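You operate a simulated robot arm through the tools that you are given. There is no shell and no other tool. Be economical: measure what you need, move in short steps, check, and stop when the job is done.

You run a simulated two-armed robot. Do the job below in one go: nothing can be reset, and whatever is moved stays where it is left.

Task
Zero the yellow test gauge, plug it in, start pump one and throttle to 3.5-3.9 bar.
Fine: hold the gauge while you press its button; brass test socket; switch, green button, then the red outlet valve.

The check looks at the end state, three seconds after you hand in, the way a careful person would. Anything else that was tipped, shoved, dropped, spilled or broken makes it a failure.

Robot
Two 7-joint arms with two-finger parallel grippers on one trunk, on a base that drives. Base frame: it is fixed to the floor where the robot stands at the start and does not move with it; the origin is under the middle of the robot, x ahead of it, y to its left, z up. Units: m, rad, N and s.
The left shoulder is at the start at [0.08, 0.131, 0.947], the right one opposite. With the tool pointing down near the work surface each hand reaches from about 0.4 to 0.86 m from the robot's upright axis, wherever it stands, measured 20 degrees to its own side. Places, roughly: black pump one [0.1, 0.8, 0.8]; black tray valve [-2.1, 0.9, 0.1]; blue drain tap [-2, 1, 0.3]; blue pot drain tap [-0.3, 0.6, 0.7]; blue zero button [0.5, 0.2, 0.9]; green priming valve [-1.5, 0.8, 0.4]; orange gauge tap [0.6, 0.6, 0.5]; orange vent valve [-2.1, 1, 0.6]; pump flush valve [-1.5, 0.8, 0.2]; pump one switch [0.3, 0.8, 1.3]; pump two switch [1.2, 0.8, 1.3]; red delivery valve [-1.9, 1, 0.6]; red delivery valve of pump two [0.4, 0.7, 0.4]; red rinse delivery valve [-2.6, 1.5, 1.1]; rinse pump switch [-2.8, 2.3, 1.1]; test point of pump one [-0.2, 0.6, 0.8]. Payload 1.57 kg a hand.
The tool frame of a hand sits at the grasp point between the pads (the TCP): z along the fingers, y along the line on which they close. The tips reach 0.03 m beyond it. The gripper opens to 0.11 m. The fingers are 0.024 m wide and 0.012 m thick; the gripper's body (0.048 by 0.112 m) begins 0.078 m behind the TCP.
Orientation is that of the tool frame in the base frame, as [roll, pitch, yaw] about the fixed x, y, z axes, in that order (R = Rz(yaw) Ry(pitch) Rx(roll)). With the fingers straight down and closing along the base's y, the tool's x points along the base's -x, its y along +y and its z along -z.

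Tools
- The arms move only by the tool drive_tool. It takes "left_series", "right_series" or both (then of equal length, played together; a hand with none holds still); each is one flat list of numbers, 7 for each row, row after row: the turn, a rotation vector about the tool's x, y, z in units of 90 degrees (1.0 is 90 degrees), then the shift along the tool's x, y, z in units of 150 mm (1.0 is 150 mm), then the opening, from 0 (shut) to 1 (fully open). In form: [wx, wy, wz, dx, dy, dz, claw, wx, wy, wz, dx, dy, dz, claw, ...]. A call has 1 to 8 rows; each row is the pose to reach, as a shift and turn from the pose commanded when the call began, along the tool's axes at that moment. A call with a number of a shift or a turn outside -1 to 1 is refused whole. Each row takes 0.2 s and may step no farther than 0.05 m and 0.15 rad from the row before; otherwise, or with a gripper value out of range, the whole call is refused. A pose out of reach is approached as far as the arm can. The call stops where the force on the tool passes 50 N (or 10 N more than at its start, if that is more) or the arm is blocked; 0.2 s more then pass. Each finger travels about 0.108 m/s and halts on what it meets, pressing with about 37 N; the grip force reading is that of the motor and also rises with nothing between the fingers. The clock runs only during rows and for 0.2 s after the last one: add rows that repeat a pose to give the fingers time. The reply holds the time, the measured pose of the TCP, the force on the tool along the base axes, the opening and the grip force, in the units named above and with some noise, with the torque about the TCP (base axes, N m) and any sound that the robot's microphone picked up.
- Cameras (640 x 400 px; columns grow to the right, rows downward): "scene" is now at [-0.0902, 0.0769, 1.4287]; the picture's right is [0.84, -0.54, -0.00], its down [-0.26, -0.40, -0.88] and it looks along [0.48, 0.74, -0.48] (base axes); focal length 214 px, centre (320, 200). "left" rides on the left gripper at [0.07, -0.016, -0.141] in its tool frame; the picture's right is [0.23, 0.97, 0.00], its down [-0.86, 0.20, -0.48] and it looks along [-0.47, 0.11, 0.88] (tool axes); focal length 222 px, centre (320, 200). "right" rides on the right gripper at [0.07, 0.016, -0.141] in its tool frame; the picture's right is [-0.23, 0.97, 0.00], its down [-0.86, -0.20, -0.48] and it looks along [-0.47, -0.11, 0.88] (tool axes); focal length 222 px, centre (320, 200). There is no depth. A picture from a camera that has moved, and an enlarged one, comes with that camera's place and axes in the base frame and with its lens.
- grab_frame(camera): a new picture of that camera. The clock stands still meanwhile.
- roll_base(legs): drives the robot by 1 to 6 legs, each [ahead, left, turn to the left] in m, m and rad, along the robot's own axes; the way and the turn of a leg run together, so that a leg with both is an arc; at most 1.5 m and 3.142 rad a leg. The arms and the cameras ride along, it lands a little off, and it stops where it bumps. It gives what a move gives.
- aim_head(pan, tilt): turns the head with the scene camera to pan (to the left, within 1.902 rad either way) and tilt (down, from -0.506 to 1.204), counted from straight ahead of the robot. It gives what a move gives.
- zoom(camera, box): a new picture of the part [left, top, right, bottom] of that camera's present view, enlarged. The clock stands still meanwhile.
- finish_job(): hands the job in; it is judged then, once.

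Work in short steps. Places have to be worked out from the pictures, the camera data and where the tool is seen: move nearer, look again, correct. Check each grasp and each placing, and mend what went wrong. You have 120 turns and 100 pictures in all, those below and enlarged ones among them. Open the grippers and draw the arms clear of the work before you hand the job in, unless the task says otherwise; then end with one line.

The tools are called after "Call:" by a JSON object that holds its "op" and its "data". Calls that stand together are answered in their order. drive_tool: Moves the arms, as the interface text tells. Its arguments: {"type":"object","properties":{"left_series":{"type":"array"},"right_series":{"type":"array"}},"required":[]} The other tools are called the same way: roll_base (legs) drives the base; aim_head (pan, tilt) turns the head that bears the scene camera; grab_frame (camera) takes a picture; zoom (camera, box) takes an enlarged picture of a part of a camera's view; finish_job () hands the job in.

At the start:

```text
t: 0.0
left_eef_pos: [0.322, 0.3982, 1.4039]
left_tcp_rot: [-3.141, 0.001, 3.141]
left_ft_force: [-0.4, -0.8, 0.1]
left_ft_torque: [0.02, 0.03, 0.01]
left_width: 0.11
left_gripper_force: 0.0
right_eef_pos: [0.5076, 0.0747, 0.9992]
right_tcp_rot: [3.142, 0.0, -3.141]
right_ft_force: [-0.6, 0.1, 0.7]
right_ft_torque: [0.0, -0.01, 0.02]
right_width: 0.1101
right_gripper_force: 0.0
robot x, y, heading: [0.001, -0.001, -0.002]
head pan, tilt: [0.998, 0.503]
```

scene: 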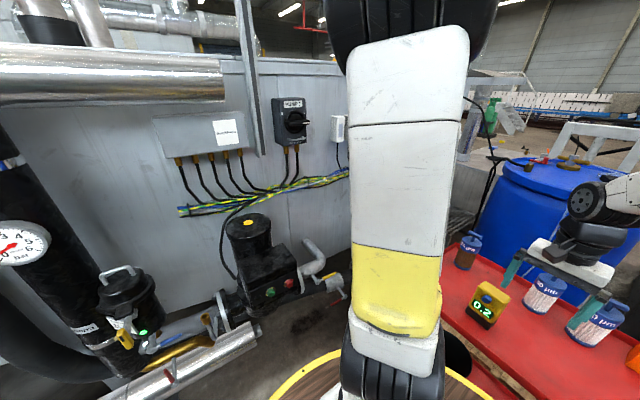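
right: 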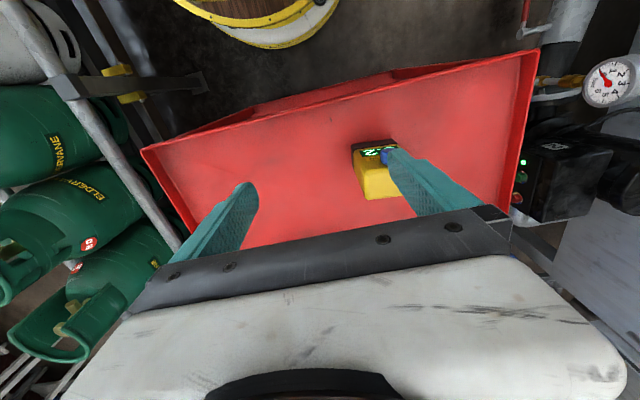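
left: 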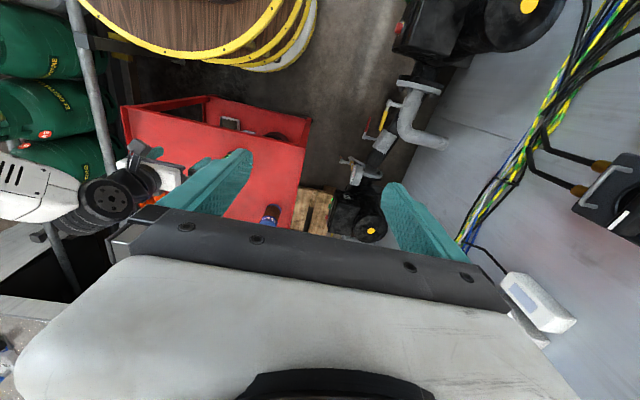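

The yellow gauge stands on the red cart near [0.5,0.2,0.85]. I zoom into the scene at the gauge and at the pump before moving.

Call:
{"op": "zoom", "data": {"camera": "scene", "box": [430, 220, 640, 350]}}

Call:
{"op": "zoom", "data": {"camera": "scene", "box": [0, 200, 360, 400]}}

Call:
{"op": "zoom", "data": {"camera": "right", "box": [300, 100, 460, 220]}}

```text
3.05 times, centred on (535, 285) of scene
camera zoom: at [-0.0902, 0.0769, 1.4287], right [0.84, -0.54, 0.0], down [-0.26, -0.4, -0.88], along [0.48, 0.74, -0.48], focal length 654 px, centre (-335, -59)
```

zoom: 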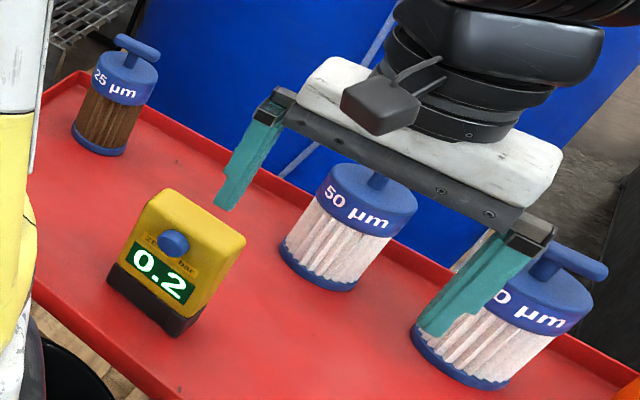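

```text
1.78 times, centred on (180, 300) of scene
camera zoom: at [-0.0902, 0.0769, 1.4287], right [0.84, -0.54, 0.0], down [-0.26, -0.4, -0.88], along [0.48, 0.74, -0.48], focal length 381 px, centre (569, 22)
```

zoom: 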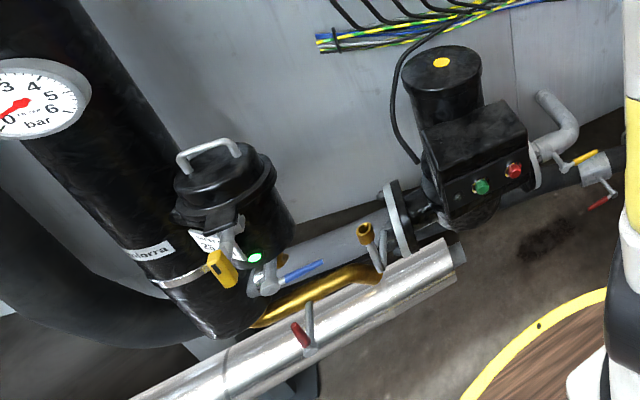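

```text
3.33 times, centred on (380, 160) of right
camera zoom: at [0.4367, 0.092, 1.1399], right [0.23, 0.97, 0.0], down [0.86, -0.2, 0.48], along [0.47, -0.11, -0.88], focal length 740 px, centre (120, 333)
```

zoom: 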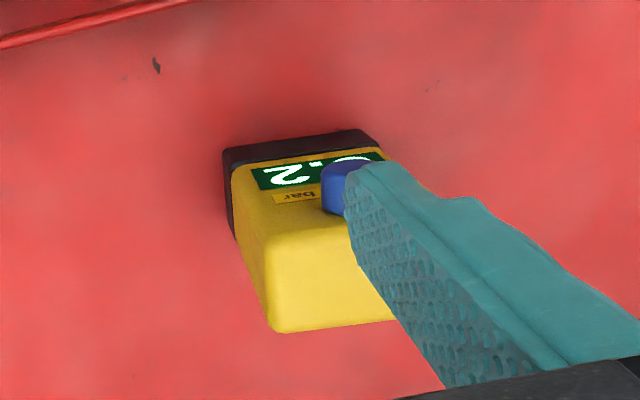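

The gauge faces −x with its blue button at about [0.53,0.16,0.88]. I take the right hand up and aside, and bring the left hand part of the way over.

Call:
{"op": "drive_tool", "data": {"right_series": [0, 0, 0, 0, -0.2, -0.2, 0.5, 0, 0, 0, 0, -0.4, -0.4, 0.5, 0, 0, 0, 0, -0.6, -0.6, 0, 0, 0, 0, 0, -0.8, -0.8, 0, 0, 0, 0, 0, -1, -1, 0], "left_series": [0, 0, 0, -0.13, -0.15, 0.19, 1, 0, 0, 0, -0.26, -0.3, 0.38, 1, 0, 0, 0, -0.39, -0.45, 0.57, 1, 0, 0, 0, -0.52, -0.6, 0.76, 1, 0, 0, 0, -0.65, -0.75, 0.95, 1]}}

```text
t: 1.2
left_eef_pos: [0.4199, 0.2877, 1.2611]
left_tcp_rot: [3.141, -0.001, -3.14]
left_ft_force: [0.1, 0.4, 0.5]
left_ft_torque: [0.01, -0.01, -0.01]
left_width: 0.1099
left_gripper_force: 0.1
right_eef_pos: [0.5039, -0.0752, 1.1521]
right_tcp_rot: [-3.141, 0.0, -3.14]
right_ft_force: [0.7, 0.0, 0.4]
right_ft_torque: [0.0, 0.01, 0.0]
right_width: 0.0
right_gripper_force: 21.4
robot x, y, heading: [-0.0016, 0.0021, -0.004]
head pan, tilt: [0.998, 0.503]
```

The moves went as commanded. Continue the left hand to above the gauge, at about [0.505,0.157,1.07].

Call:
{"op": "drive_tool", "data": {"left_series": [0, 0, 0, -0.1, -0.17, 0.24, 1, 0, 0, 0, -0.2, -0.34, 0.48, 1, 0, 0, 0, -0.3, -0.51, 0.72, 1, 0, 0, 0, -0.4, -0.68, 0.95, 1, 0, 0, 0, -0.55, -0.87, 1, 1]}}

Call:
{"op": "aim_head", "data": {"pan": 0.3, "tilt": 0.7}}

Call:
{"op": "grab_frame", "data": {"camera": "left"}}

Call:
{"op": "grab_frame", "data": {"camera": "scene"}}

```text
t: 2.4
left_eef_pos: [0.5022, 0.1571, 1.1111]
left_tcp_rot: [3.14, 0.0, -3.141]
left_ft_force: [-0.3, 0.5, -0.3]
left_ft_torque: [-0.01, -0.04, 0.0]
left_width: 0.1101
left_gripper_force: 0.0
right_eef_pos: [0.5057, -0.0749, 1.1516]
right_tcp_rot: [3.141, -0.001, -3.14]
right_ft_force: [-0.3, 0.3, -0.2]
right_ft_torque: [-0.07, -0.03, 0.02]
right_width: 0.0001
right_gripper_force: 21.0
robot x, y, heading: [-0.001, -0.0019, 0.005]
head pan, tilt: [0.998, 0.503]
```

```text
t: 3.5
left_eef_pos: [0.5027, 0.1557, 1.1123]
left_tcp_rot: [3.141, -0.001, -3.141]
left_ft_force: [0.7, 0.0, -0.5]
left_ft_torque: [-0.01, 0.0, -0.02]
left_width: 0.1101
left_gripper_force: 0.1
right_eef_pos: [0.5049, -0.0763, 1.1517]
right_tcp_rot: [3.141, 0.0, 3.141]
right_ft_force: [-0.6, -0.5, -0.3]
right_ft_torque: [0.0, -0.01, -0.02]
right_width: 0.0
right_gripper_force: 21.6
robot x, y, heading: [0.0015, -0.0007, 0.001]
head pan, tilt: [0.3, 0.7]
```

```text
93 pictures are left
camera left: at [0.4338, 0.1395, 1.2533], right [-0.23, 0.97, 0.0], down [0.86, 0.2, 0.48], along [0.47, 0.11, -0.88], focal length 222 px, centre (320, 200)
```

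left: 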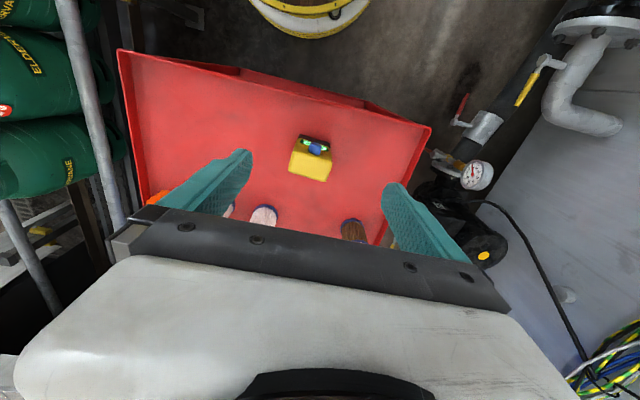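

```text
92 pictures are left
camera scene: at [-0.0583, 0.0256, 1.4113], right [0.3, -0.95, 0.0], down [-0.62, -0.19, -0.77], along [0.73, 0.23, -0.64], focal length 214 px, centre (320, 200)
```

scene: 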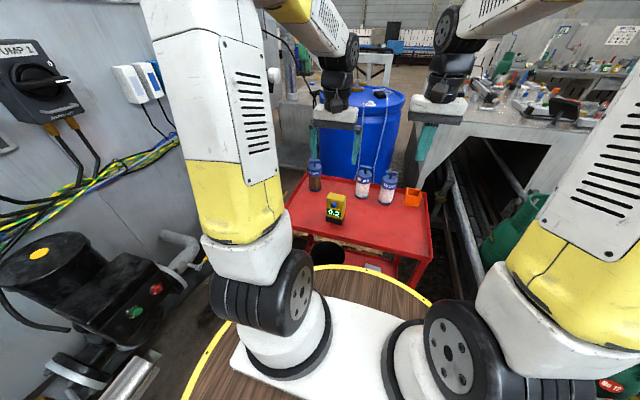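

Triangulation from both cameras: button at [0.538,0.157,0.879], body about x 0.535–0.583, top near z 0.90, tray near z 0.81. I move the left hand over it and look.

Call:
{"op": "drive_tool", "data": {"left_series": [0, 0, 0, -0.1, 0, 0.25, 1, 0, 0, 0, -0.2, 0, 0.5, 1, 0, 0, 0, -0.3, 0, 0.75, 1, 0, 0, 0, -0.38, 0.01, 1, 1]}}

Call:
{"op": "grab_frame", "data": {"camera": "left"}}

Call:
{"op": "zoom", "data": {"camera": "scene", "box": [290, 130, 450, 230]}}

```text
t: 4.5
left_eef_pos: [0.5602, 0.1565, 0.9611]
left_tcp_rot: [3.14, 0.001, 3.141]
left_ft_force: [0.7, -0.7, 0.1]
left_ft_torque: [-0.01, -0.02, 0.0]
left_width: 0.11
left_gripper_force: 0.1
right_eef_pos: [0.5043, -0.0766, 1.1515]
right_tcp_rot: [-3.141, 0.001, -3.141]
right_ft_force: [-0.9, 1.0, 0.2]
right_ft_torque: [-0.04, -0.02, -0.03]
right_width: 0.0
right_gripper_force: 21.5
robot x, y, heading: [0.0003, -0.0017, 0.004]
head pan, tilt: [0.3, 0.7]
```

```text
91 pictures are left
camera left: at [0.4908, 0.1398, 1.1023], right [-0.23, 0.97, 0.0], down [0.85, 0.2, 0.48], along [0.47, 0.11, -0.88], focal length 222 px, centre (320, 200)
```

left: 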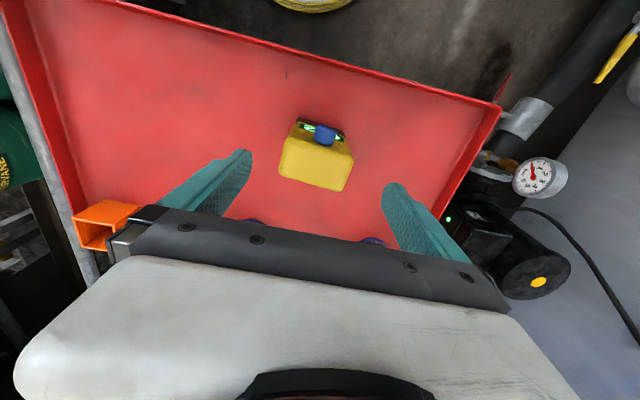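

```text
4.00 times, centred on (370, 180) of scene
camera zoom: at [-0.0587, 0.0255, 1.4113], right [0.3, -0.96, 0.0], down [-0.62, -0.19, -0.77], along [0.73, 0.23, -0.64], focal length 858 px, centre (120, 280)
```

zoom: 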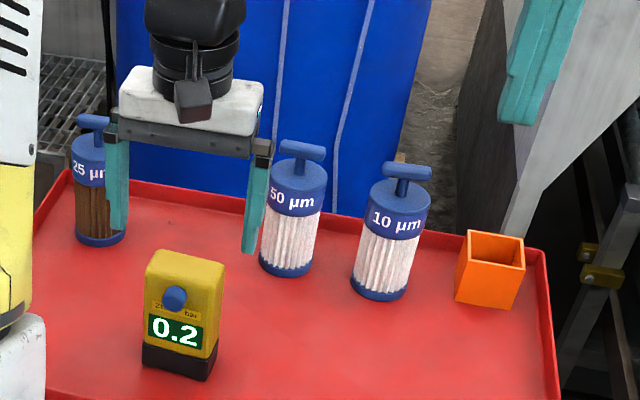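

The gauge is centred between the fingers at about [0.561,0.153], square to them. I descend to z 0.87 and then close.

Call:
{"op": "drive_tool", "data": {"left_series": [0, 0, 0, 0, -0.01, 0.2, 1, 0, 0, 0, 0, -0.02, 0.4, 1, 0, 0, 0, 0, -0.02, 0.6, 1, 0, 0, 0, 0, -0.02, 0.6, 0.2, 0, 0, 0, 0, -0.02, 0.6, 0.2, 0, 0, 0, 0, -0.02, 0.6, 0.2]}}

Call:
{"op": "zoom", "data": {"camera": "scene", "box": [290, 130, 450, 230]}}

```text
t: 5.9
left_eef_pos: [0.5581, 0.1548, 0.8694]
left_tcp_rot: [3.14, 0.001, -3.141]
left_ft_force: [0.4, -0.2, -0.1]
left_ft_torque: [-0.04, -0.04, -0.04]
left_width: 0.0732
left_gripper_force: 37.5
right_eef_pos: [0.5051, -0.0759, 1.1519]
right_tcp_rot: [-3.141, 0.0, -3.14]
right_ft_force: [-1.1, 0.6, -0.1]
right_ft_torque: [0.0, 0.01, -0.01]
right_width: 0.0
right_gripper_force: 21.0
robot x, y, heading: [-0.003, -0.0013, -0.002]
head pan, tilt: [0.3, 0.7]
```

```text
4.00 times, centred on (370, 180) of scene
camera zoom: at [-0.0582, 0.0255, 1.4113], right [0.3, -0.96, 0.0], down [-0.62, -0.19, -0.76], along [0.73, 0.23, -0.64], focal length 858 px, centre (120, 280)
```

zoom: 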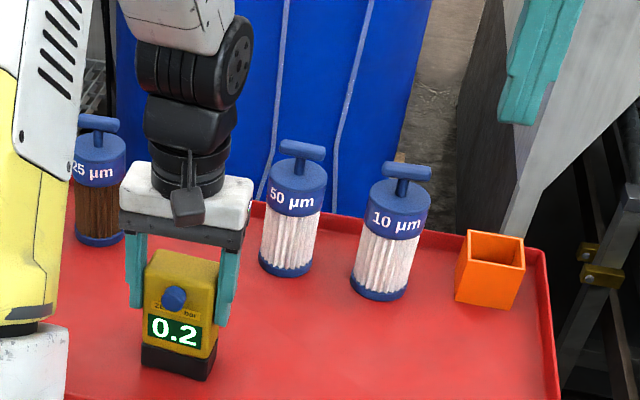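

The grip is firm (width 73 mm, 37 N). I lift the gauge straight up first, then turn it to face right while the right hand turns to point left (+y).

Call:
{"op": "drive_tool", "data": {"left_series": [0, 0, 0, 0, 0, -0.2, 0.2, 0, 0, 0, 0, 0, -0.45, 0.2, 0, 0, -0.09, 0, 0, -0.7, 0.2, 0, 0, -0.18, 0, 0, -0.95, 0.2, 0, 0, -0.27, 0, 0, -1, 0.2, 0, 0, -0.36, 0, 0, -1, 0.2, 0, 0, -0.45, 0, 0, -1, 0.2, 0, 0, -0.54, 0, 0, -1, 0.2], "right_series": [-0.09, 0, 0, 0, 0, 0, 0, -0.18, 0, 0, 0, 0, 0, 0, -0.27, 0, 0, 0, 0, 0, 0, -0.36, 0, 0, 0, 0, 0, 0, -0.45, 0, 0, 0, 0, 0, 0, -0.54, 0, 0, 0, 0, 0, 0, -0.63, 0, 0, 0, 0, 0, 0, -0.72, 0, 0, 0, 0, 0, 0]}}

Call:
{"op": "grab_frame", "data": {"camera": "scene"}}

Call:
{"op": "grab_frame", "data": {"camera": "right"}}

```text
t: 7.7
left_eef_pos: [0.56, 0.1536, 1.0208]
left_tcp_rot: [3.141, 0.001, -2.29]
left_ft_force: [0.5, 0.2, -3.0]
left_ft_torque: [-0.04, 0.0, 0.04]
left_width: 0.0732
left_gripper_force: 36.8
right_eef_pos: [0.506, -0.0739, 1.1511]
right_tcp_rot: [2.008, -0.001, -3.141]
right_ft_force: [0.4, -0.2, 0.3]
right_ft_torque: [0.0, -0.02, -0.04]
right_width: 0.0
right_gripper_force: 21.2
robot x, y, heading: [0.0007, -0.0014, 0.003]
head pan, tilt: [0.3, 0.7]
```

```text
88 pictures are left
camera scene: at [-0.0584, 0.0257, 1.4113], right [0.3, -0.96, 0.0], down [-0.62, -0.19, -0.76], along [0.73, 0.23, -0.64], focal length 214 px, centre (320, 200)
```

scene: 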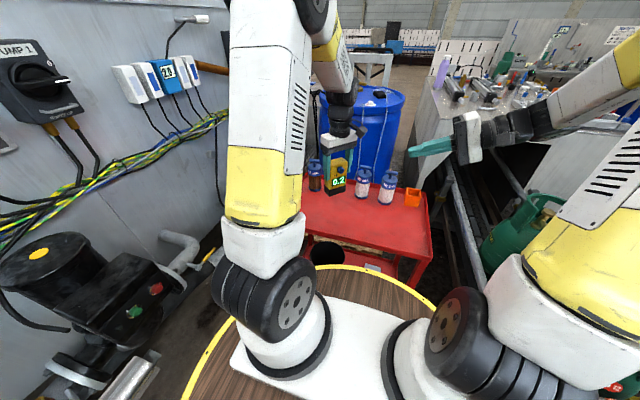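

```text
87 pictures are left
camera right: at [0.4363, -0.195, 1.2234], right [0.23, 0.41, 0.88], down [0.85, -0.52, 0.02], along [0.47, 0.75, -0.47], focal length 222 px, centre (320, 200)
```

right: 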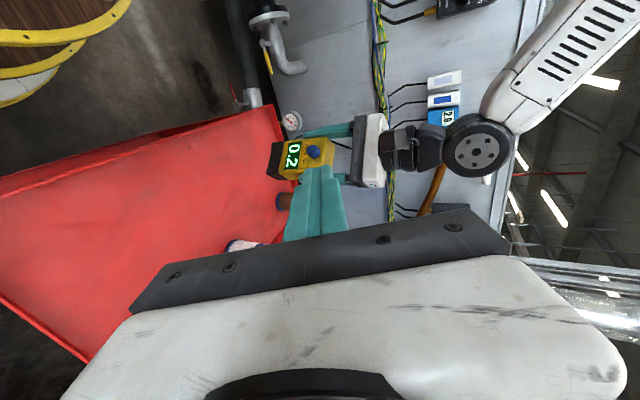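

Gauge is held in the air, still reading 0.2. I finish both turns: left yaw to 90°, right tool horizontal.

Call:
{"op": "drive_tool", "data": {"left_series": [0, 0, -0.09, 0, 0, 0, 0.2, 0, 0, -0.18, 0, 0, 0, 0.2, 0, 0, -0.27, 0, 0, 0, 0.2, 0, 0, -0.36, 0, 0, 0, 0.2, 0, 0, -0.46, 0, 0, 0, 0.2], "right_series": [-0.05, 0, 0, 0, 0, 0, 0, -0.1, 0, 0, 0, 0, 0, 0, -0.15, 0, 0, 0, 0, 0, 0, -0.2, 0, 0, 0, 0, 0, 0, -0.28, 0, 0, 0, 0, 0, 0]}}

Call:
{"op": "grab_frame", "data": {"camera": "right"}}

Call:
{"op": "zoom", "data": {"camera": "scene", "box": [280, 80, 480, 220]}}

```text
refused: row 5 steps farther than a row can; nothing moved
```

```text
86 pictures are left
camera right: at [0.4363, -0.195, 1.2234], right [0.23, 0.41, 0.88], down [0.85, -0.52, 0.02], along [0.47, 0.75, -0.47], focal length 222 px, centre (320, 200)
```

right: 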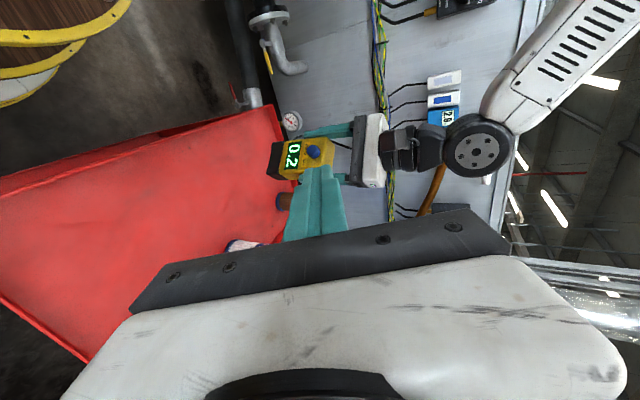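

```text
2.86 times, centred on (380, 150) of scene
camera zoom: at [-0.0584, 0.0257, 1.4113], right [0.3, -0.96, 0.0], down [-0.62, -0.19, -0.76], along [0.73, 0.23, -0.64], focal length 613 px, centre (149, 343)
```

zoom: 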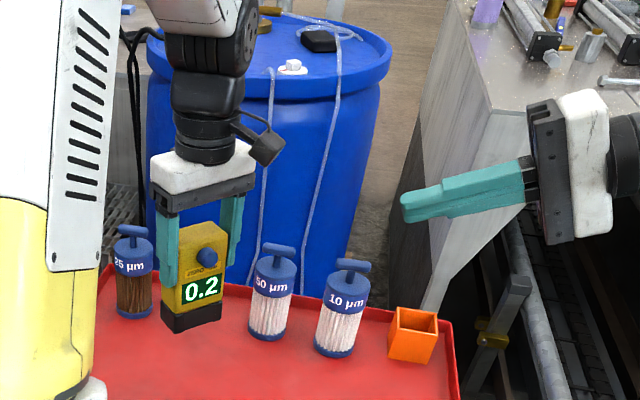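

The last row was slightly too large and the call was refused. I repeat it in six even rows.

Call:
{"op": "drive_tool", "data": {"left_series": [0, 0, -0.08, 0, 0, 0, 0.2, 0, 0, -0.16, 0, 0, 0, 0.2, 0, 0, -0.24, 0, 0, 0, 0.2, 0, 0, -0.32, 0, 0, 0, 0.2, 0, 0, -0.4, 0, 0, 0, 0.2, 0, 0, -0.46, 0, 0, 0, 0.2], "right_series": [-0.05, 0, 0, 0, 0, 0, 0, -0.1, 0, 0, 0, 0, 0, 0, -0.15, 0, 0, 0, 0, 0, 0, -0.2, 0, 0, 0, 0, 0, 0, -0.24, 0, 0, 0, 0, 0, 0, -0.28, 0, 0, 0, 0, 0, 0]}}

Call:
{"op": "grab_frame", "data": {"camera": "right"}}

Call:
{"op": "zoom", "data": {"camera": "scene", "box": [280, 80, 480, 220]}}

```text
t: 9.1
left_eef_pos: [0.5588, 0.1533, 1.0208]
left_tcp_rot: [-3.141, 0.001, -1.569]
left_ft_force: [-0.3, 0.5, -2.0]
left_ft_torque: [-0.06, -0.01, 0.0]
left_width: 0.073
left_gripper_force: 37.1
right_eef_pos: [0.5065, -0.0747, 1.1513]
right_tcp_rot: [1.57, -0.001, 3.14]
right_ft_force: [0.3, -0.6, 0.7]
right_ft_torque: [0.0, 0.02, -0.03]
right_width: 0.0
right_gripper_force: 20.6
robot x, y, heading: [0.0014, -0.002, 0.007]
head pan, tilt: [0.3, 0.7]
```

```text
84 pictures are left
camera right: at [0.4364, -0.2159, 1.1642], right [0.23, 0.0, 0.97], down [0.85, -0.48, -0.2], along [0.47, 0.88, -0.11], focal length 222 px, centre (320, 200)
```

right: 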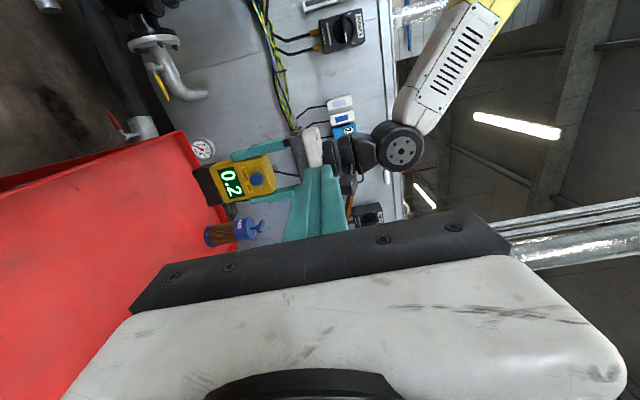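

```text
2.86 times, centred on (380, 150) of scene
camera zoom: at [-0.0583, 0.0256, 1.4113], right [0.3, -0.96, 0.0], down [-0.62, -0.19, -0.76], along [0.73, 0.23, -0.64], focal length 613 px, centre (149, 343)
```

zoom: 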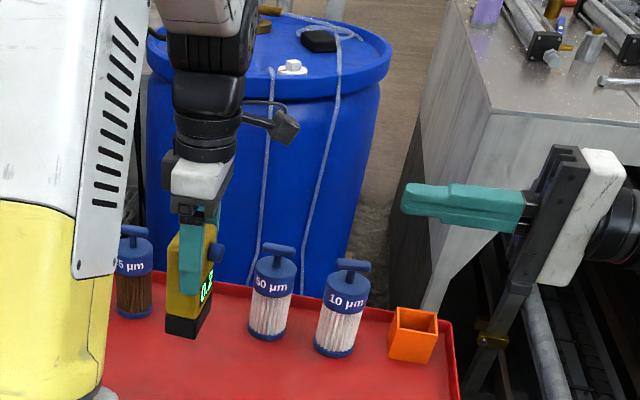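

The button is at about [0.556,0.125,1.030] in both views. I bring the right fingertips level with it, still 0.16 m away in y.

Call:
{"op": "drive_tool", "data": {"right_series": [0, 0, 0, -0.08, -0.2, 0, 0, 0, 0, 0, -0.16, -0.4, 0, 0, 0, 0, 0, -0.25, -0.6, 0.2, 0, 0, 0, 0, -0.33, -0.805, 0.5, 0]}}

Call:
{"op": "zoom", "data": {"camera": "right", "box": [200, 80, 420, 240]}}

Call:
{"op": "zoom", "data": {"camera": "scene", "box": [280, 80, 480, 220]}}

```text
refused: row 4 steps farther than a row can; nothing moved
```

```text
2.50 times, centred on (310, 160) of right
camera zoom: at [0.4364, -0.2159, 1.1642], right [0.23, 0.0, 0.97], down [0.85, -0.48, -0.2], along [0.47, 0.88, -0.11], focal length 555 px, centre (345, 300)
```

zoom: 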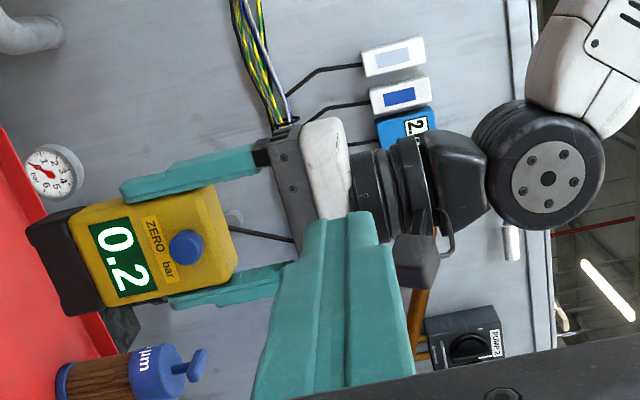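

```text
2.86 times, centred on (380, 150) of scene
camera zoom: at [-0.0583, 0.0256, 1.4113], right [0.3, -0.96, 0.0], down [-0.62, -0.19, -0.76], along [0.73, 0.23, -0.64], focal length 613 px, centre (149, 343)
```

zoom: 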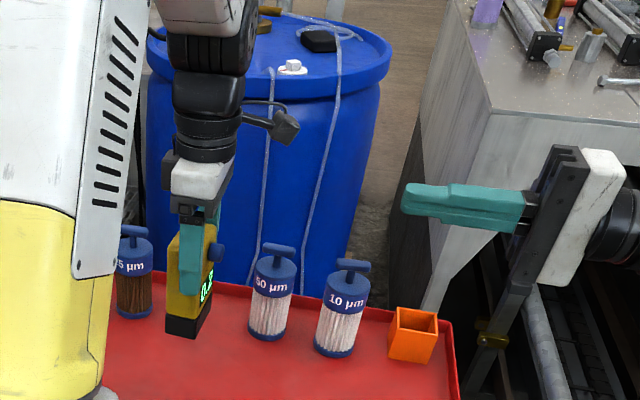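

Refused again because the step was too big. I use five smaller rows.

Call:
{"op": "drive_tool", "data": {"right_series": [0, 0, 0, -0.08, -0.2, 0, 0, 0, 0, 0, -0.16, -0.4, 0, 0, 0, 0, 0, -0.25, -0.6, 0.1, 0, 0, 0, 0, -0.33, -0.805, 0.25, 0, 0, 0, 0, -0.33, -0.805, 0.5, 0]}}

Call:
{"op": "zoom", "data": {"camera": "right", "box": [200, 80, 420, 240]}}

Call:
{"op": "zoom", "data": {"camera": "scene", "box": [280, 80, 480, 220]}}

```text
t: 10.3
left_eef_pos: [0.5592, 0.1521, 1.0235]
left_tcp_rot: [-3.141, -0.001, -1.57]
left_ft_force: [0.4, -0.5, -2.4]
left_ft_torque: [0.02, -0.01, -0.02]
left_width: 0.0735
left_gripper_force: 37.8
right_eef_pos: [0.5582, 0.0024, 1.0284]
right_tcp_rot: [1.57, 0.0, 3.14]
right_ft_force: [-0.8, 0.0, 1.0]
right_ft_torque: [0.01, 0.0, -0.01]
right_width: 0.0001
right_gripper_force: 20.9
robot x, y, heading: [-0.0005, 0.0005, 0.004]
head pan, tilt: [0.3, 0.7]
```

```text
2.50 times, centred on (310, 160) of right
camera zoom: at [0.4873, -0.1386, 1.0423], right [0.23, 0.0, 0.97], down [0.85, -0.48, -0.2], along [0.47, 0.88, -0.11], focal length 555 px, centre (345, 300)
```

zoom: 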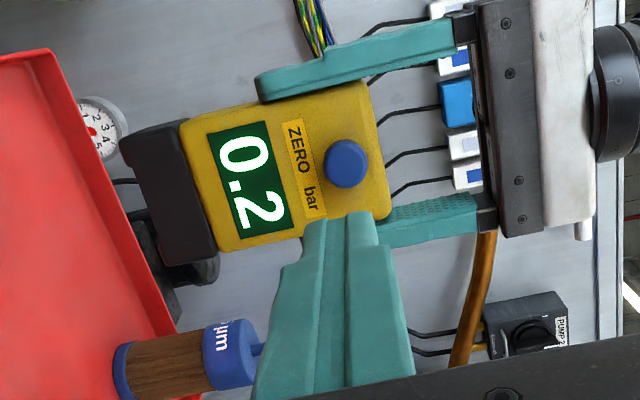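

```text
2.86 times, centred on (380, 150) of scene
camera zoom: at [-0.0583, 0.0253, 1.4113], right [0.3, -0.96, 0.0], down [-0.62, -0.19, -0.76], along [0.73, 0.23, -0.64], focal length 613 px, centre (149, 343)
```

zoom: 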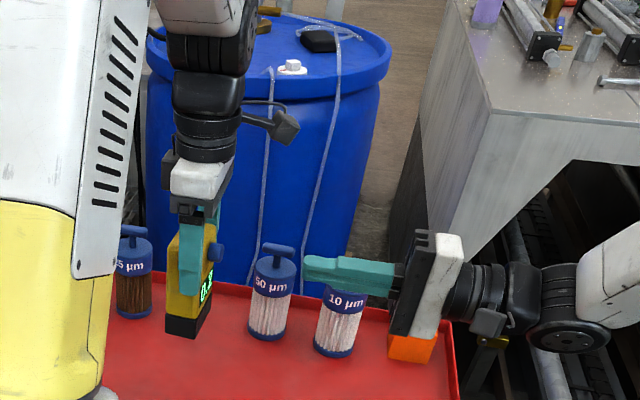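

Fingertip and button line up (button ≈ [0.555,0.12,1.028]). I advance toward it slowly, 75 mm, then check the force.

Call:
{"op": "drive_tool", "data": {"right_series": [0, 0, 0, 0.01, 0, 0.2, 0, 0, 0, 0, 0.02, 0, 0.4, 0, 0, 0, 0, 0.02, 0, 0.5, 0]}}

Call:
{"op": "zoom", "data": {"camera": "right", "box": [200, 80, 420, 240]}}

```text
t: 11.1
left_eef_pos: [0.5592, 0.1533, 1.0213]
left_tcp_rot: [-3.14, -0.001, -1.571]
left_ft_force: [0.1, 0.2, -3.3]
left_ft_torque: [-0.02, 0.02, -0.01]
left_width: 0.0728
left_gripper_force: 37.2
right_eef_pos: [0.5532, 0.0756, 1.0292]
right_tcp_rot: [1.572, -0.001, -3.141]
right_ft_force: [-0.2, 0.0, 0.5]
right_ft_torque: [0.02, 0.0, -0.02]
right_width: 0.0003
right_gripper_force: 21.0
robot x, y, heading: [0.0035, -0.0036, -0.004]
head pan, tilt: [0.3, 0.7]
```

```text
2.50 times, centred on (310, 160) of right
camera zoom: at [0.4838, -0.0652, 1.0445], right [0.23, 0.0, 0.97], down [0.86, -0.48, -0.2], along [0.47, 0.88, -0.11], focal length 555 px, centre (345, 300)
```

zoom: 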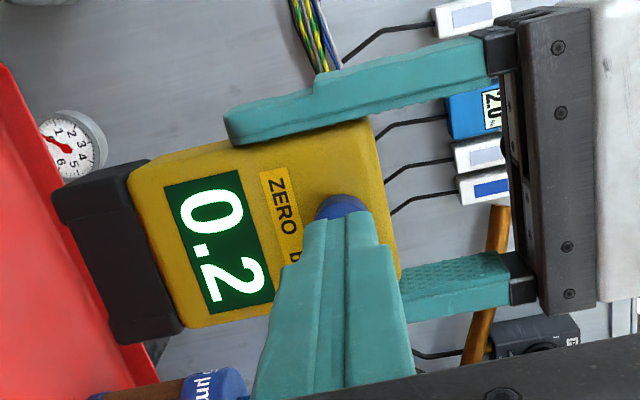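

Tip is just in front of the button, not yet touching. I press in small steps.

Call:
{"op": "drive_tool", "data": {"right_series": [0, 0, 0, 0, 0, 0.03, 0, 0, 0, 0, 0, 0, 0.06, 0, 0, 0, 0, 0, 0, 0.09, 0, 0, 0, 0, 0, 0, 0.12, 0, 0, 0, 0, 0, 0, 0.12, 0]}}

Call:
{"op": "zoom", "data": {"camera": "right", "box": [200, 80, 420, 240]}}

```text
t: 12.3
left_eef_pos: [0.5581, 0.1536, 1.0205]
left_tcp_rot: [3.141, 0.0, -1.571]
left_ft_force: [0.2, 0.4, -2.6]
left_ft_torque: [-0.03, 0.03, 0.0]
left_width: 0.073
left_gripper_force: 37.0
right_eef_pos: [0.5529, 0.0934, 1.0277]
right_tcp_rot: [1.571, 0.0, 3.14]
right_ft_force: [-0.5, -0.9, 0.1]
right_ft_torque: [-0.02, 0.03, 0.01]
right_width: 0.0002
right_gripper_force: 21.1
robot x, y, heading: [-0.0011, 0.0003, 0.003]
head pan, tilt: [0.3, 0.7]
```

```text
2.50 times, centred on (310, 160) of right
camera zoom: at [0.4837, -0.0476, 1.0436], right [0.23, 0.0, 0.97], down [0.85, -0.48, -0.2], along [0.47, 0.88, -0.11], focal length 555 px, centre (345, 300)
```

zoom: 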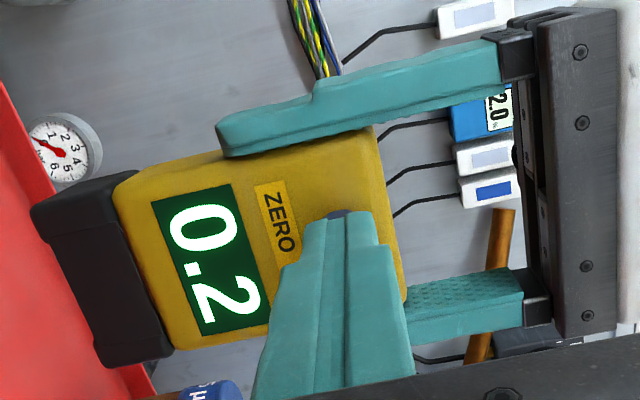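

Still no contact (tip y 0.123). Continue pressing in small steps.

Call:
{"op": "drive_tool", "data": {"right_series": [0, 0, 0, 0, 0, 0.02, 0, 0, 0, 0, 0, 0, 0.04, 0, 0, 0, 0, 0, 0, 0.06, 0, 0, 0, 0, 0, 0, 0.08, 0, 0, 0, 0, 0, 0, 0.08, 0]}}

Call:
{"op": "zoom", "data": {"camera": "right", "box": [200, 80, 420, 240]}}

```text
t: 13.5
left_eef_pos: [0.5585, 0.1555, 1.0206]
left_tcp_rot: [3.14, 0.002, -1.568]
left_ft_force: [-3.3, 21.5, -4.2]
left_ft_torque: [-0.16, 0.01, -0.14]
left_width: 0.0717
left_gripper_force: 36.6
right_eef_pos: [0.5537, 0.1061, 1.0281]
right_tcp_rot: [1.572, -0.001, 3.137]
right_ft_force: [2.4, -21.8, 2.6]
right_ft_torque: [0.0, -0.03, -0.13]
right_width: 0.0002
right_gripper_force: 21.2
robot x, y, heading: [-0.0028, 0.0011, 0.001]
head pan, tilt: [0.3, 0.7]
heard: click
```

```text
2.50 times, centred on (310, 160) of right
camera zoom: at [0.4839, -0.0358, 1.0437], right [0.23, 0.0, 0.97], down [0.85, -0.48, -0.2], along [0.47, 0.88, -0.11], focal length 555 px, centre (345, 300)
```

zoom: 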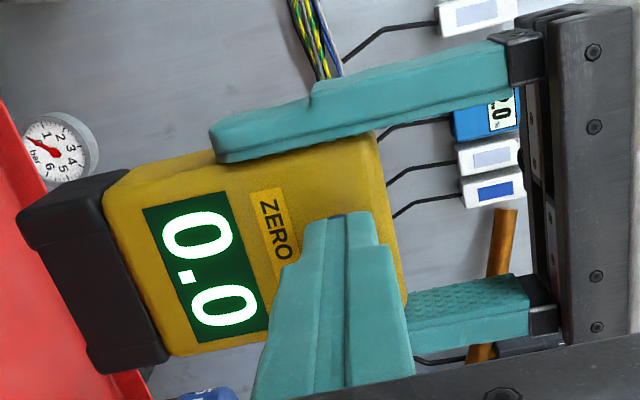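

A click was heard and the display reads 0.0. I back the right hand off along its own axis.

Call:
{"op": "drive_tool", "data": {"right_series": [0, 0, 0, 0, 0, -0.1, 0, 0, 0, 0, 0, 0, -0.35, 0, 0, 0, 0, 0, 0, -0.65, 0, 0, 0, 0, 0, 0, -0.95, 0]}}

Call:
{"op": "zoom", "data": {"camera": "right", "box": [200, 80, 420, 240]}}

Call:
{"op": "aim_head", "data": {"pan": 1.7, "tilt": 0.6}}

Call:
{"op": "grab_frame", "data": {"camera": "scene"}}

```text
t: 14.5
left_eef_pos: [0.5596, 0.1532, 1.0216]
left_tcp_rot: [3.14, 0.001, -1.57]
left_ft_force: [0.7, -0.1, -2.7]
left_ft_torque: [-0.02, 0.02, -0.01]
left_width: 0.0718
left_gripper_force: 36.9
right_eef_pos: [0.5499, -0.038, 1.0278]
right_tcp_rot: [1.573, -0.001, -3.141]
right_ft_force: [0.5, 0.2, -0.1]
right_ft_torque: [0.01, 0.0, -0.01]
right_width: 0.0002
right_gripper_force: 21.7
robot x, y, heading: [-0.003, -0.0011, -0.0]
head pan, tilt: [0.3, 0.7]
```

```text
2.50 times, centred on (310, 160) of right
camera zoom: at [0.4814, -0.1782, 1.0425], right [0.23, 0.0, 0.97], down [0.86, -0.48, -0.2], along [0.46, 0.88, -0.11], focal length 555 px, centre (345, 300)
```

zoom: 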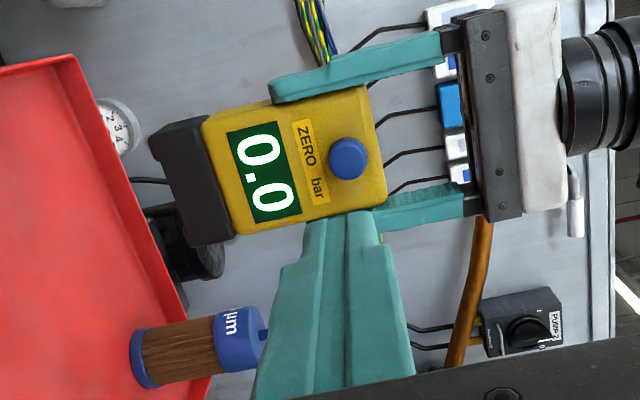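

```text
t: 16.0
left_eef_pos: [0.5592, 0.1526, 1.0212]
left_tcp_rot: [3.139, -0.001, -1.572]
left_ft_force: [0.9, 0.8, -2.7]
left_ft_torque: [-0.02, 0.0, 0.0]
left_width: 0.0719
left_gripper_force: 37.0
right_eef_pos: [0.5511, -0.0364, 1.0266]
right_tcp_rot: [1.573, 0.0, -3.141]
right_ft_force: [0.2, -0.1, -0.4]
right_ft_torque: [0.02, 0.02, -0.01]
right_width: 0.0
right_gripper_force: 21.8
robot x, y, heading: [-0.0051, -0.0001, -0.003]
head pan, tilt: [1.7, 0.6]
```

```text
74 pictures are left
camera scene: at [-0.1507, 0.088, 1.42], right [0.99, 0.13, 0.0], down [0.07, -0.56, -0.83], along [-0.11, 0.82, -0.56], focal length 214 px, centre (320, 200)
```

scene: 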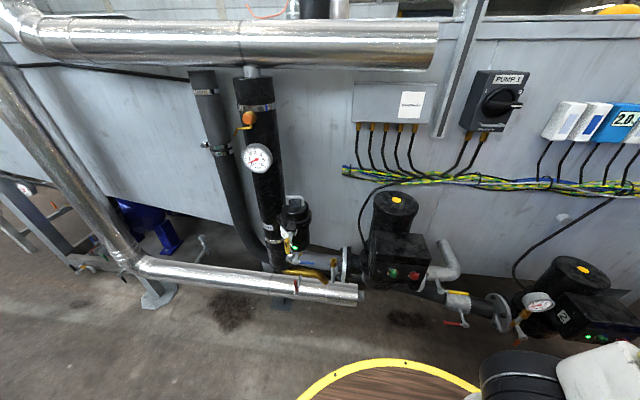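

Zeroed. The pump area is now in plain view, so I zoom on the pot/socket/valve region and on the switch.

Call:
{"op": "zoom", "data": {"camera": "scene", "box": [220, 180, 380, 310]}}

Call:
{"op": "zoom", "data": {"camera": "scene", "box": [340, 180, 560, 340]}}

Call:
{"op": "zoom", "data": {"camera": "scene", "box": [450, 60, 540, 140]}}

```text
3.08 times, centred on (300, 245) of scene
camera zoom: at [-0.1507, 0.088, 1.42], right [0.99, 0.13, 0.0], down [0.07, -0.56, -0.83], along [-0.11, 0.82, -0.56], focal length 660 px, centre (382, 62)
```

zoom: 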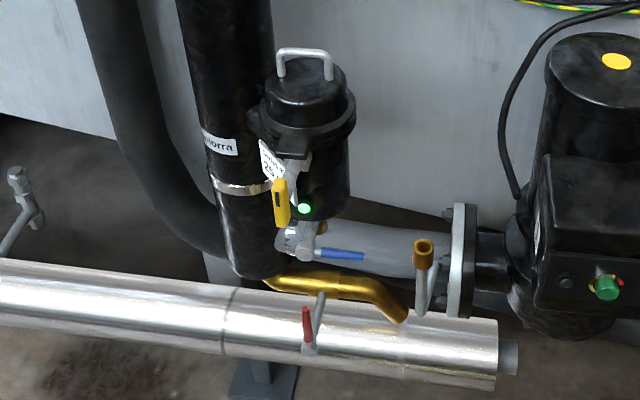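

```text
2.50 times, centred on (450, 260) of scene
camera zoom: at [-0.1507, 0.088, 1.42], right [0.99, 0.13, 0.0], down [0.07, -0.56, -0.83], along [-0.11, 0.82, -0.56], focal length 536 px, centre (-5, 50)
```

zoom: 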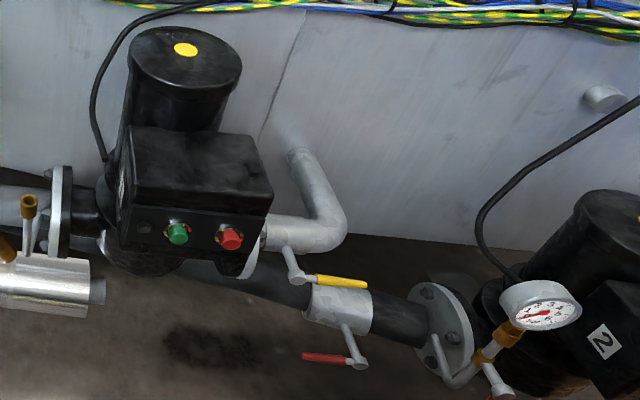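

```text
5.00 times, centred on (495, 100) of scene
camera zoom: at [-0.1507, 0.088, 1.42], right [0.99, 0.13, 0.0], down [0.07, -0.56, -0.83], along [-0.11, 0.82, -0.56], focal length 1072 px, centre (-555, 700)
```

zoom: 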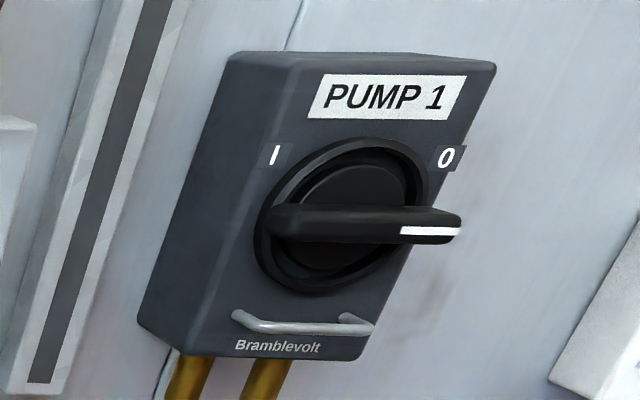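

Layout is clear: brass socket pointing up left of pump one, red lever on the pipe ahead, green button on the pump, and the PUMP 1 switch pointing near 0. I turn the base left in two parts so the pump faces the robot.

Call:
{"op": "roll_base", "data": {"legs": [[0, 0, 0.75]]}}

Call:
{"op": "aim_head", "data": {"pan": 0.9, "tilt": 0.6}}

Call:
{"op": "grab_frame", "data": {"camera": "scene"}}

```text
t: 18.4
left_eef_pos: [0.297, 0.4974, 1.0219]
left_tcp_rot: [-3.14, -0.001, -0.811]
left_ft_force: [0.2, 0.8, -3.5]
left_ft_torque: [-0.02, -0.01, -0.03]
left_width: 0.0718
left_gripper_force: 36.6
right_eef_pos: [0.4244, 0.3534, 1.0278]
right_tcp_rot: [1.571, 0.001, -2.38]
right_ft_force: [0.4, 0.4, -0.5]
right_ft_torque: [-0.01, 0.01, -0.01]
right_width: 0.0001
right_gripper_force: 21.4
robot x, y, heading: [0.0018, 0.0015, 0.766]
head pan, tilt: [1.7, 0.6]
```

```text
t: 19.5
left_eef_pos: [0.2972, 0.4973, 1.0229]
left_tcp_rot: [3.139, -0.001, -0.811]
left_ft_force: [-0.1, 0.4, -2.4]
left_ft_torque: [0.01, -0.02, -0.01]
left_width: 0.0717
left_gripper_force: 37.0
right_eef_pos: [0.4255, 0.3523, 1.0275]
right_tcp_rot: [1.573, 0.0, -2.378]
right_ft_force: [0.2, 0.1, -0.5]
right_ft_torque: [-0.02, 0.01, 0.01]
right_width: 0.0
right_gripper_force: 21.9
robot x, y, heading: [0.0029, -0.0008, 0.762]
head pan, tilt: [0.901, 0.6]
```

```text
70 pictures are left
camera scene: at [-0.1089, -0.0079, 1.42], right [1.0, 0.09, 0.0], down [0.05, -0.56, -0.82], along [-0.08, 0.82, -0.57], focal length 214 px, centre (320, 200)
```

scene: 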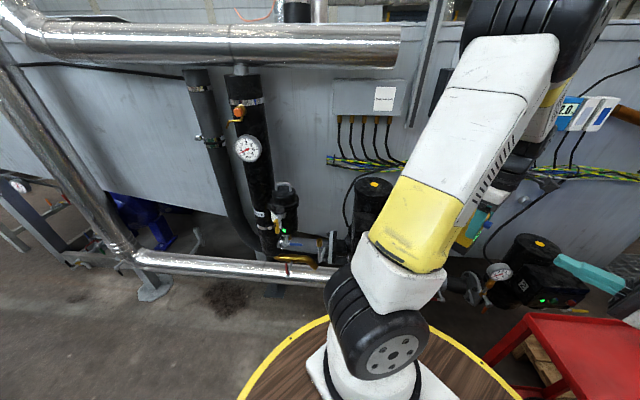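

Path is clear. I complete the turn to face the pump (+y).

Call:
{"op": "roll_base", "data": {"legs": [[0, 0, 0.8]]}}

Call:
{"op": "aim_head", "data": {"pan": 0.3, "tilt": 0.75}}

Call:
{"op": "grab_frame", "data": {"camera": "scene"}}

Call:
{"op": "grab_frame", "data": {"camera": "left"}}

```text
t: 22.0
left_eef_pos: [-0.1415, 0.5617, 1.0206]
left_tcp_rot: [3.142, 0.0, -0.02]
left_ft_force: [-0.4, -0.1, -2.2]
left_ft_torque: [-0.02, -0.03, -0.01]
left_width: 0.0718
left_gripper_force: 37.2
right_eef_pos: [0.0487, 0.5513, 1.028]
right_tcp_rot: [1.571, 0.0, -1.592]
right_ft_force: [0.3, -0.6, 0.2]
right_ft_torque: [-0.02, -0.02, 0.01]
right_width: 0.0
right_gripper_force: 21.5
robot x, y, heading: [-0.0019, 0.0001, 1.55]
head pan, tilt: [0.901, 0.6]
```

```text
t: 23.0
left_eef_pos: [-0.1421, 0.5626, 1.0208]
left_tcp_rot: [-3.14, 0.0, -0.021]
left_ft_force: [0.2, -0.2, -1.8]
left_ft_torque: [-0.01, -0.05, -0.03]
left_width: 0.0717
left_gripper_force: 37.4
right_eef_pos: [0.0494, 0.5501, 1.0282]
right_tcp_rot: [1.57, 0.001, -1.591]
right_ft_force: [0.0, -0.4, -0.7]
right_ft_torque: [-0.04, -0.01, -0.02]
right_width: 0.0
right_gripper_force: 21.1
robot x, y, heading: [0.0009, 0.0027, 1.548]
head pan, tilt: [0.3, 0.75]
```

```text
69 pictures are left
camera scene: at [-0.0255, -0.0595, 1.4071], right [0.96, 0.28, 0.0], down [0.19, -0.66, -0.73], along [-0.2, 0.7, -0.68], focal length 214 px, centre (320, 200)
```

scene: 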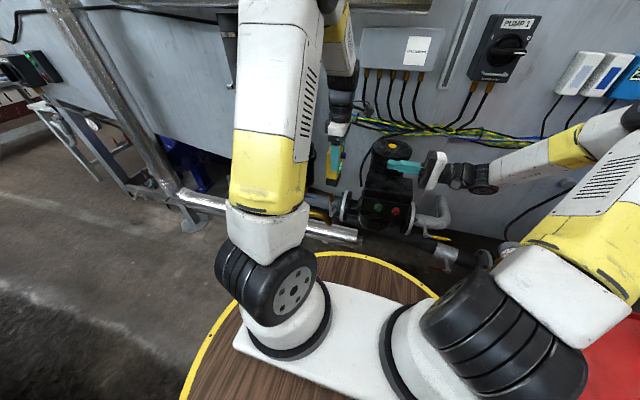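

```text
68 pictures are left
camera left: at [-0.0708, 0.5768, 1.1628], right [0.21, -0.98, 0.0], down [-0.86, -0.18, 0.48], along [-0.47, -0.1, -0.88], focal length 222 px, centre (320, 200)
```

left: 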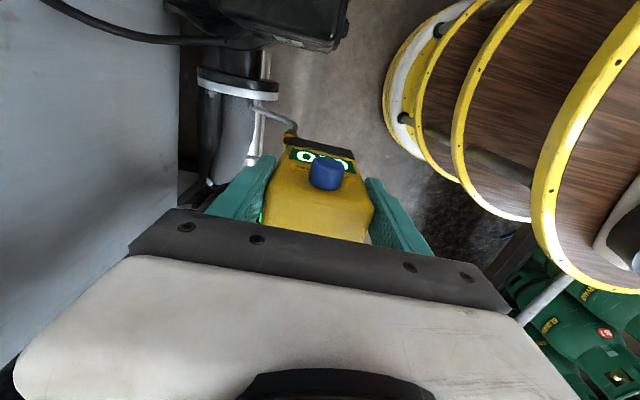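

I take the right-hand camera view, which should show the gauge, its underside and maybe the socket.

Call:
{"op": "grab_frame", "data": {"camera": "right"}}

Call:
{"op": "zoom", "data": {"camera": "scene", "box": [290, 120, 470, 260]}}

```text
67 pictures are left
camera right: at [0.189, 0.478, 1.0425], right [0.0, 0.23, 0.97], down [0.5, 0.84, -0.2], along [-0.87, 0.48, -0.11], focal length 222 px, centre (320, 200)
```

right: 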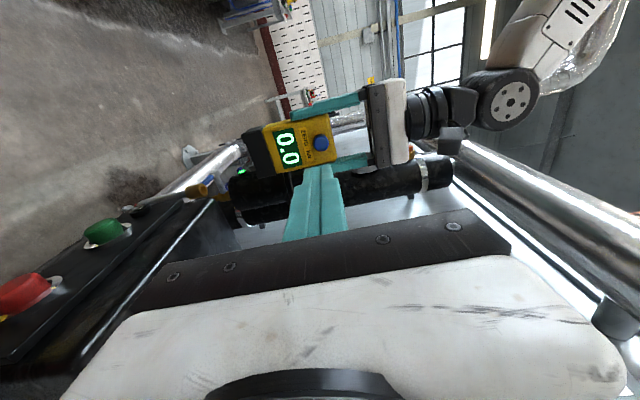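

```text
2.86 times, centred on (380, 190) of scene
camera zoom: at [-0.0255, -0.0595, 1.4071], right [0.96, 0.28, 0.0], down [0.19, -0.66, -0.73], along [-0.2, 0.7, -0.68], focal length 613 px, centre (149, 229)
```

zoom: 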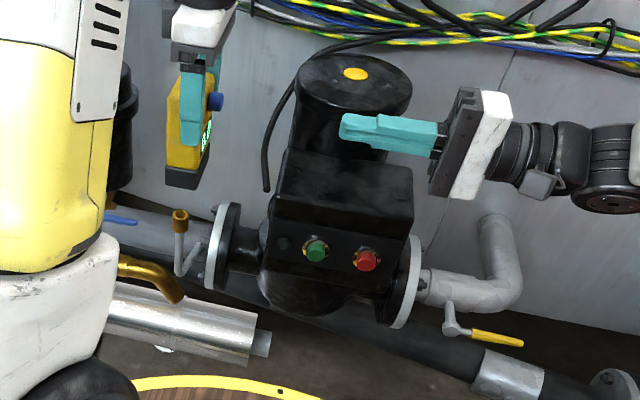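

Triangulated: socket mouth ≈ [-0.168,0.607,0.803]; green button ≈ [0.03,0.553,0.83]. I need to see the gauge's underside, so I pull it back a bit and tilt its bottom toward the right-hand camera.

Call:
{"op": "drive_tool", "data": {"left_series": [0, 0.08, 0, 0, 0.11, -0.05, 0.2, 0, 0.16, 0, 0, 0.22, -0.1, 0.2, 0, 0.24, 0, 0, 0.33, -0.15, 0.2, 0, 0.32, 0, 0, 0.44, -0.2, 0.2, 0, 0.4, 0, 0, 0.55, -0.25, 0.2, 0, 0.48, 0, 0, 0.6, -0.3, 0.2]}}

Call:
{"op": "grab_frame", "data": {"camera": "right"}}

```text
t: 24.4
left_eef_pos: [-0.1421, 0.4709, 1.0668]
left_tcp_rot: [3.14, -0.757, -0.02]
left_ft_force: [1.0, -0.5, -2.8]
left_ft_torque: [0.0, 0.04, 0.03]
left_width: 0.0717
left_gripper_force: 37.0
right_eef_pos: [0.0489, 0.5499, 1.0273]
right_tcp_rot: [1.572, 0.0, -1.594]
right_ft_force: [-0.7, -0.5, -0.3]
right_ft_torque: [-0.01, -0.01, 0.02]
right_width: 0.0
right_gripper_force: 21.6
robot x, y, heading: [-0.0031, 0.0032, 1.552]
head pan, tilt: [0.3, 0.75]
```

```text
65 pictures are left
camera right: at [0.1892, 0.4779, 1.0425], right [0.0, 0.23, 0.97], down [0.5, 0.84, -0.2], along [-0.87, 0.48, -0.11], focal length 222 px, centre (320, 200)
```

right: 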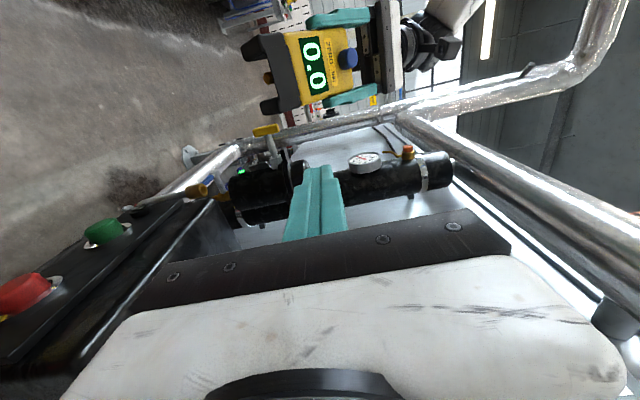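

Call:
{"op": "zoom", "data": {"camera": "right", "box": [220, 0, 420, 125]}}

```text
3.20 times, centred on (320, 62) of right
camera zoom: at [0.1892, 0.4779, 1.0425], right [0.0, 0.23, 0.97], down [0.5, 0.84, -0.2], along [-0.87, 0.48, -0.11], focal length 711 px, centre (320, 640)
```

zoom: 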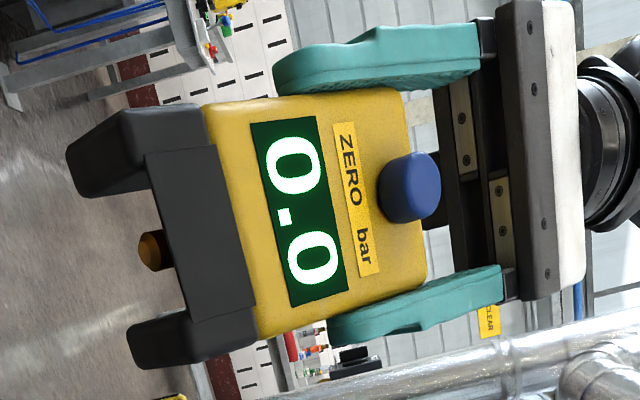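

The base has two feet with a brass plug recessed between them. I zoom further to measure plug and feet in the tool frame.

Call:
{"op": "zoom", "data": {"camera": "right", "box": [230, 15, 310, 125]}}

Call:
{"op": "zoom", "data": {"camera": "scene", "box": [290, 120, 450, 220]}}

```text
3.64 times, centred on (270, 70) of right
camera zoom: at [0.1892, 0.4779, 1.0425], right [0.0, 0.23, 0.97], down [0.5, 0.84, -0.2], along [-0.87, 0.48, -0.11], focal length 808 px, centre (502, 673)
```

zoom: 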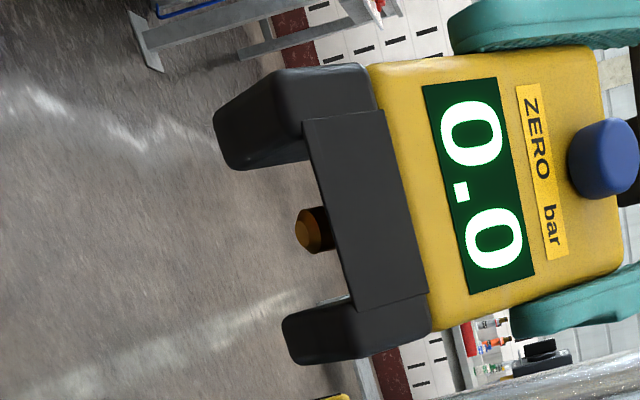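

```text
4.00 times, centred on (370, 170) of scene
camera zoom: at [-0.0253, -0.0595, 1.4071], right [0.96, 0.28, 0.0], down [0.19, -0.66, -0.73], along [-0.2, 0.7, -0.68], focal length 858 px, centre (120, 320)
```

zoom: 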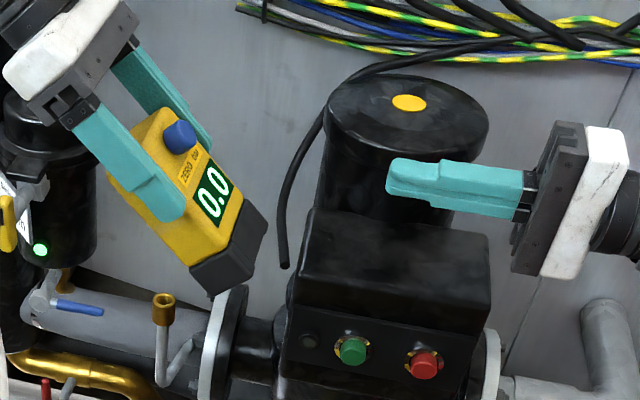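

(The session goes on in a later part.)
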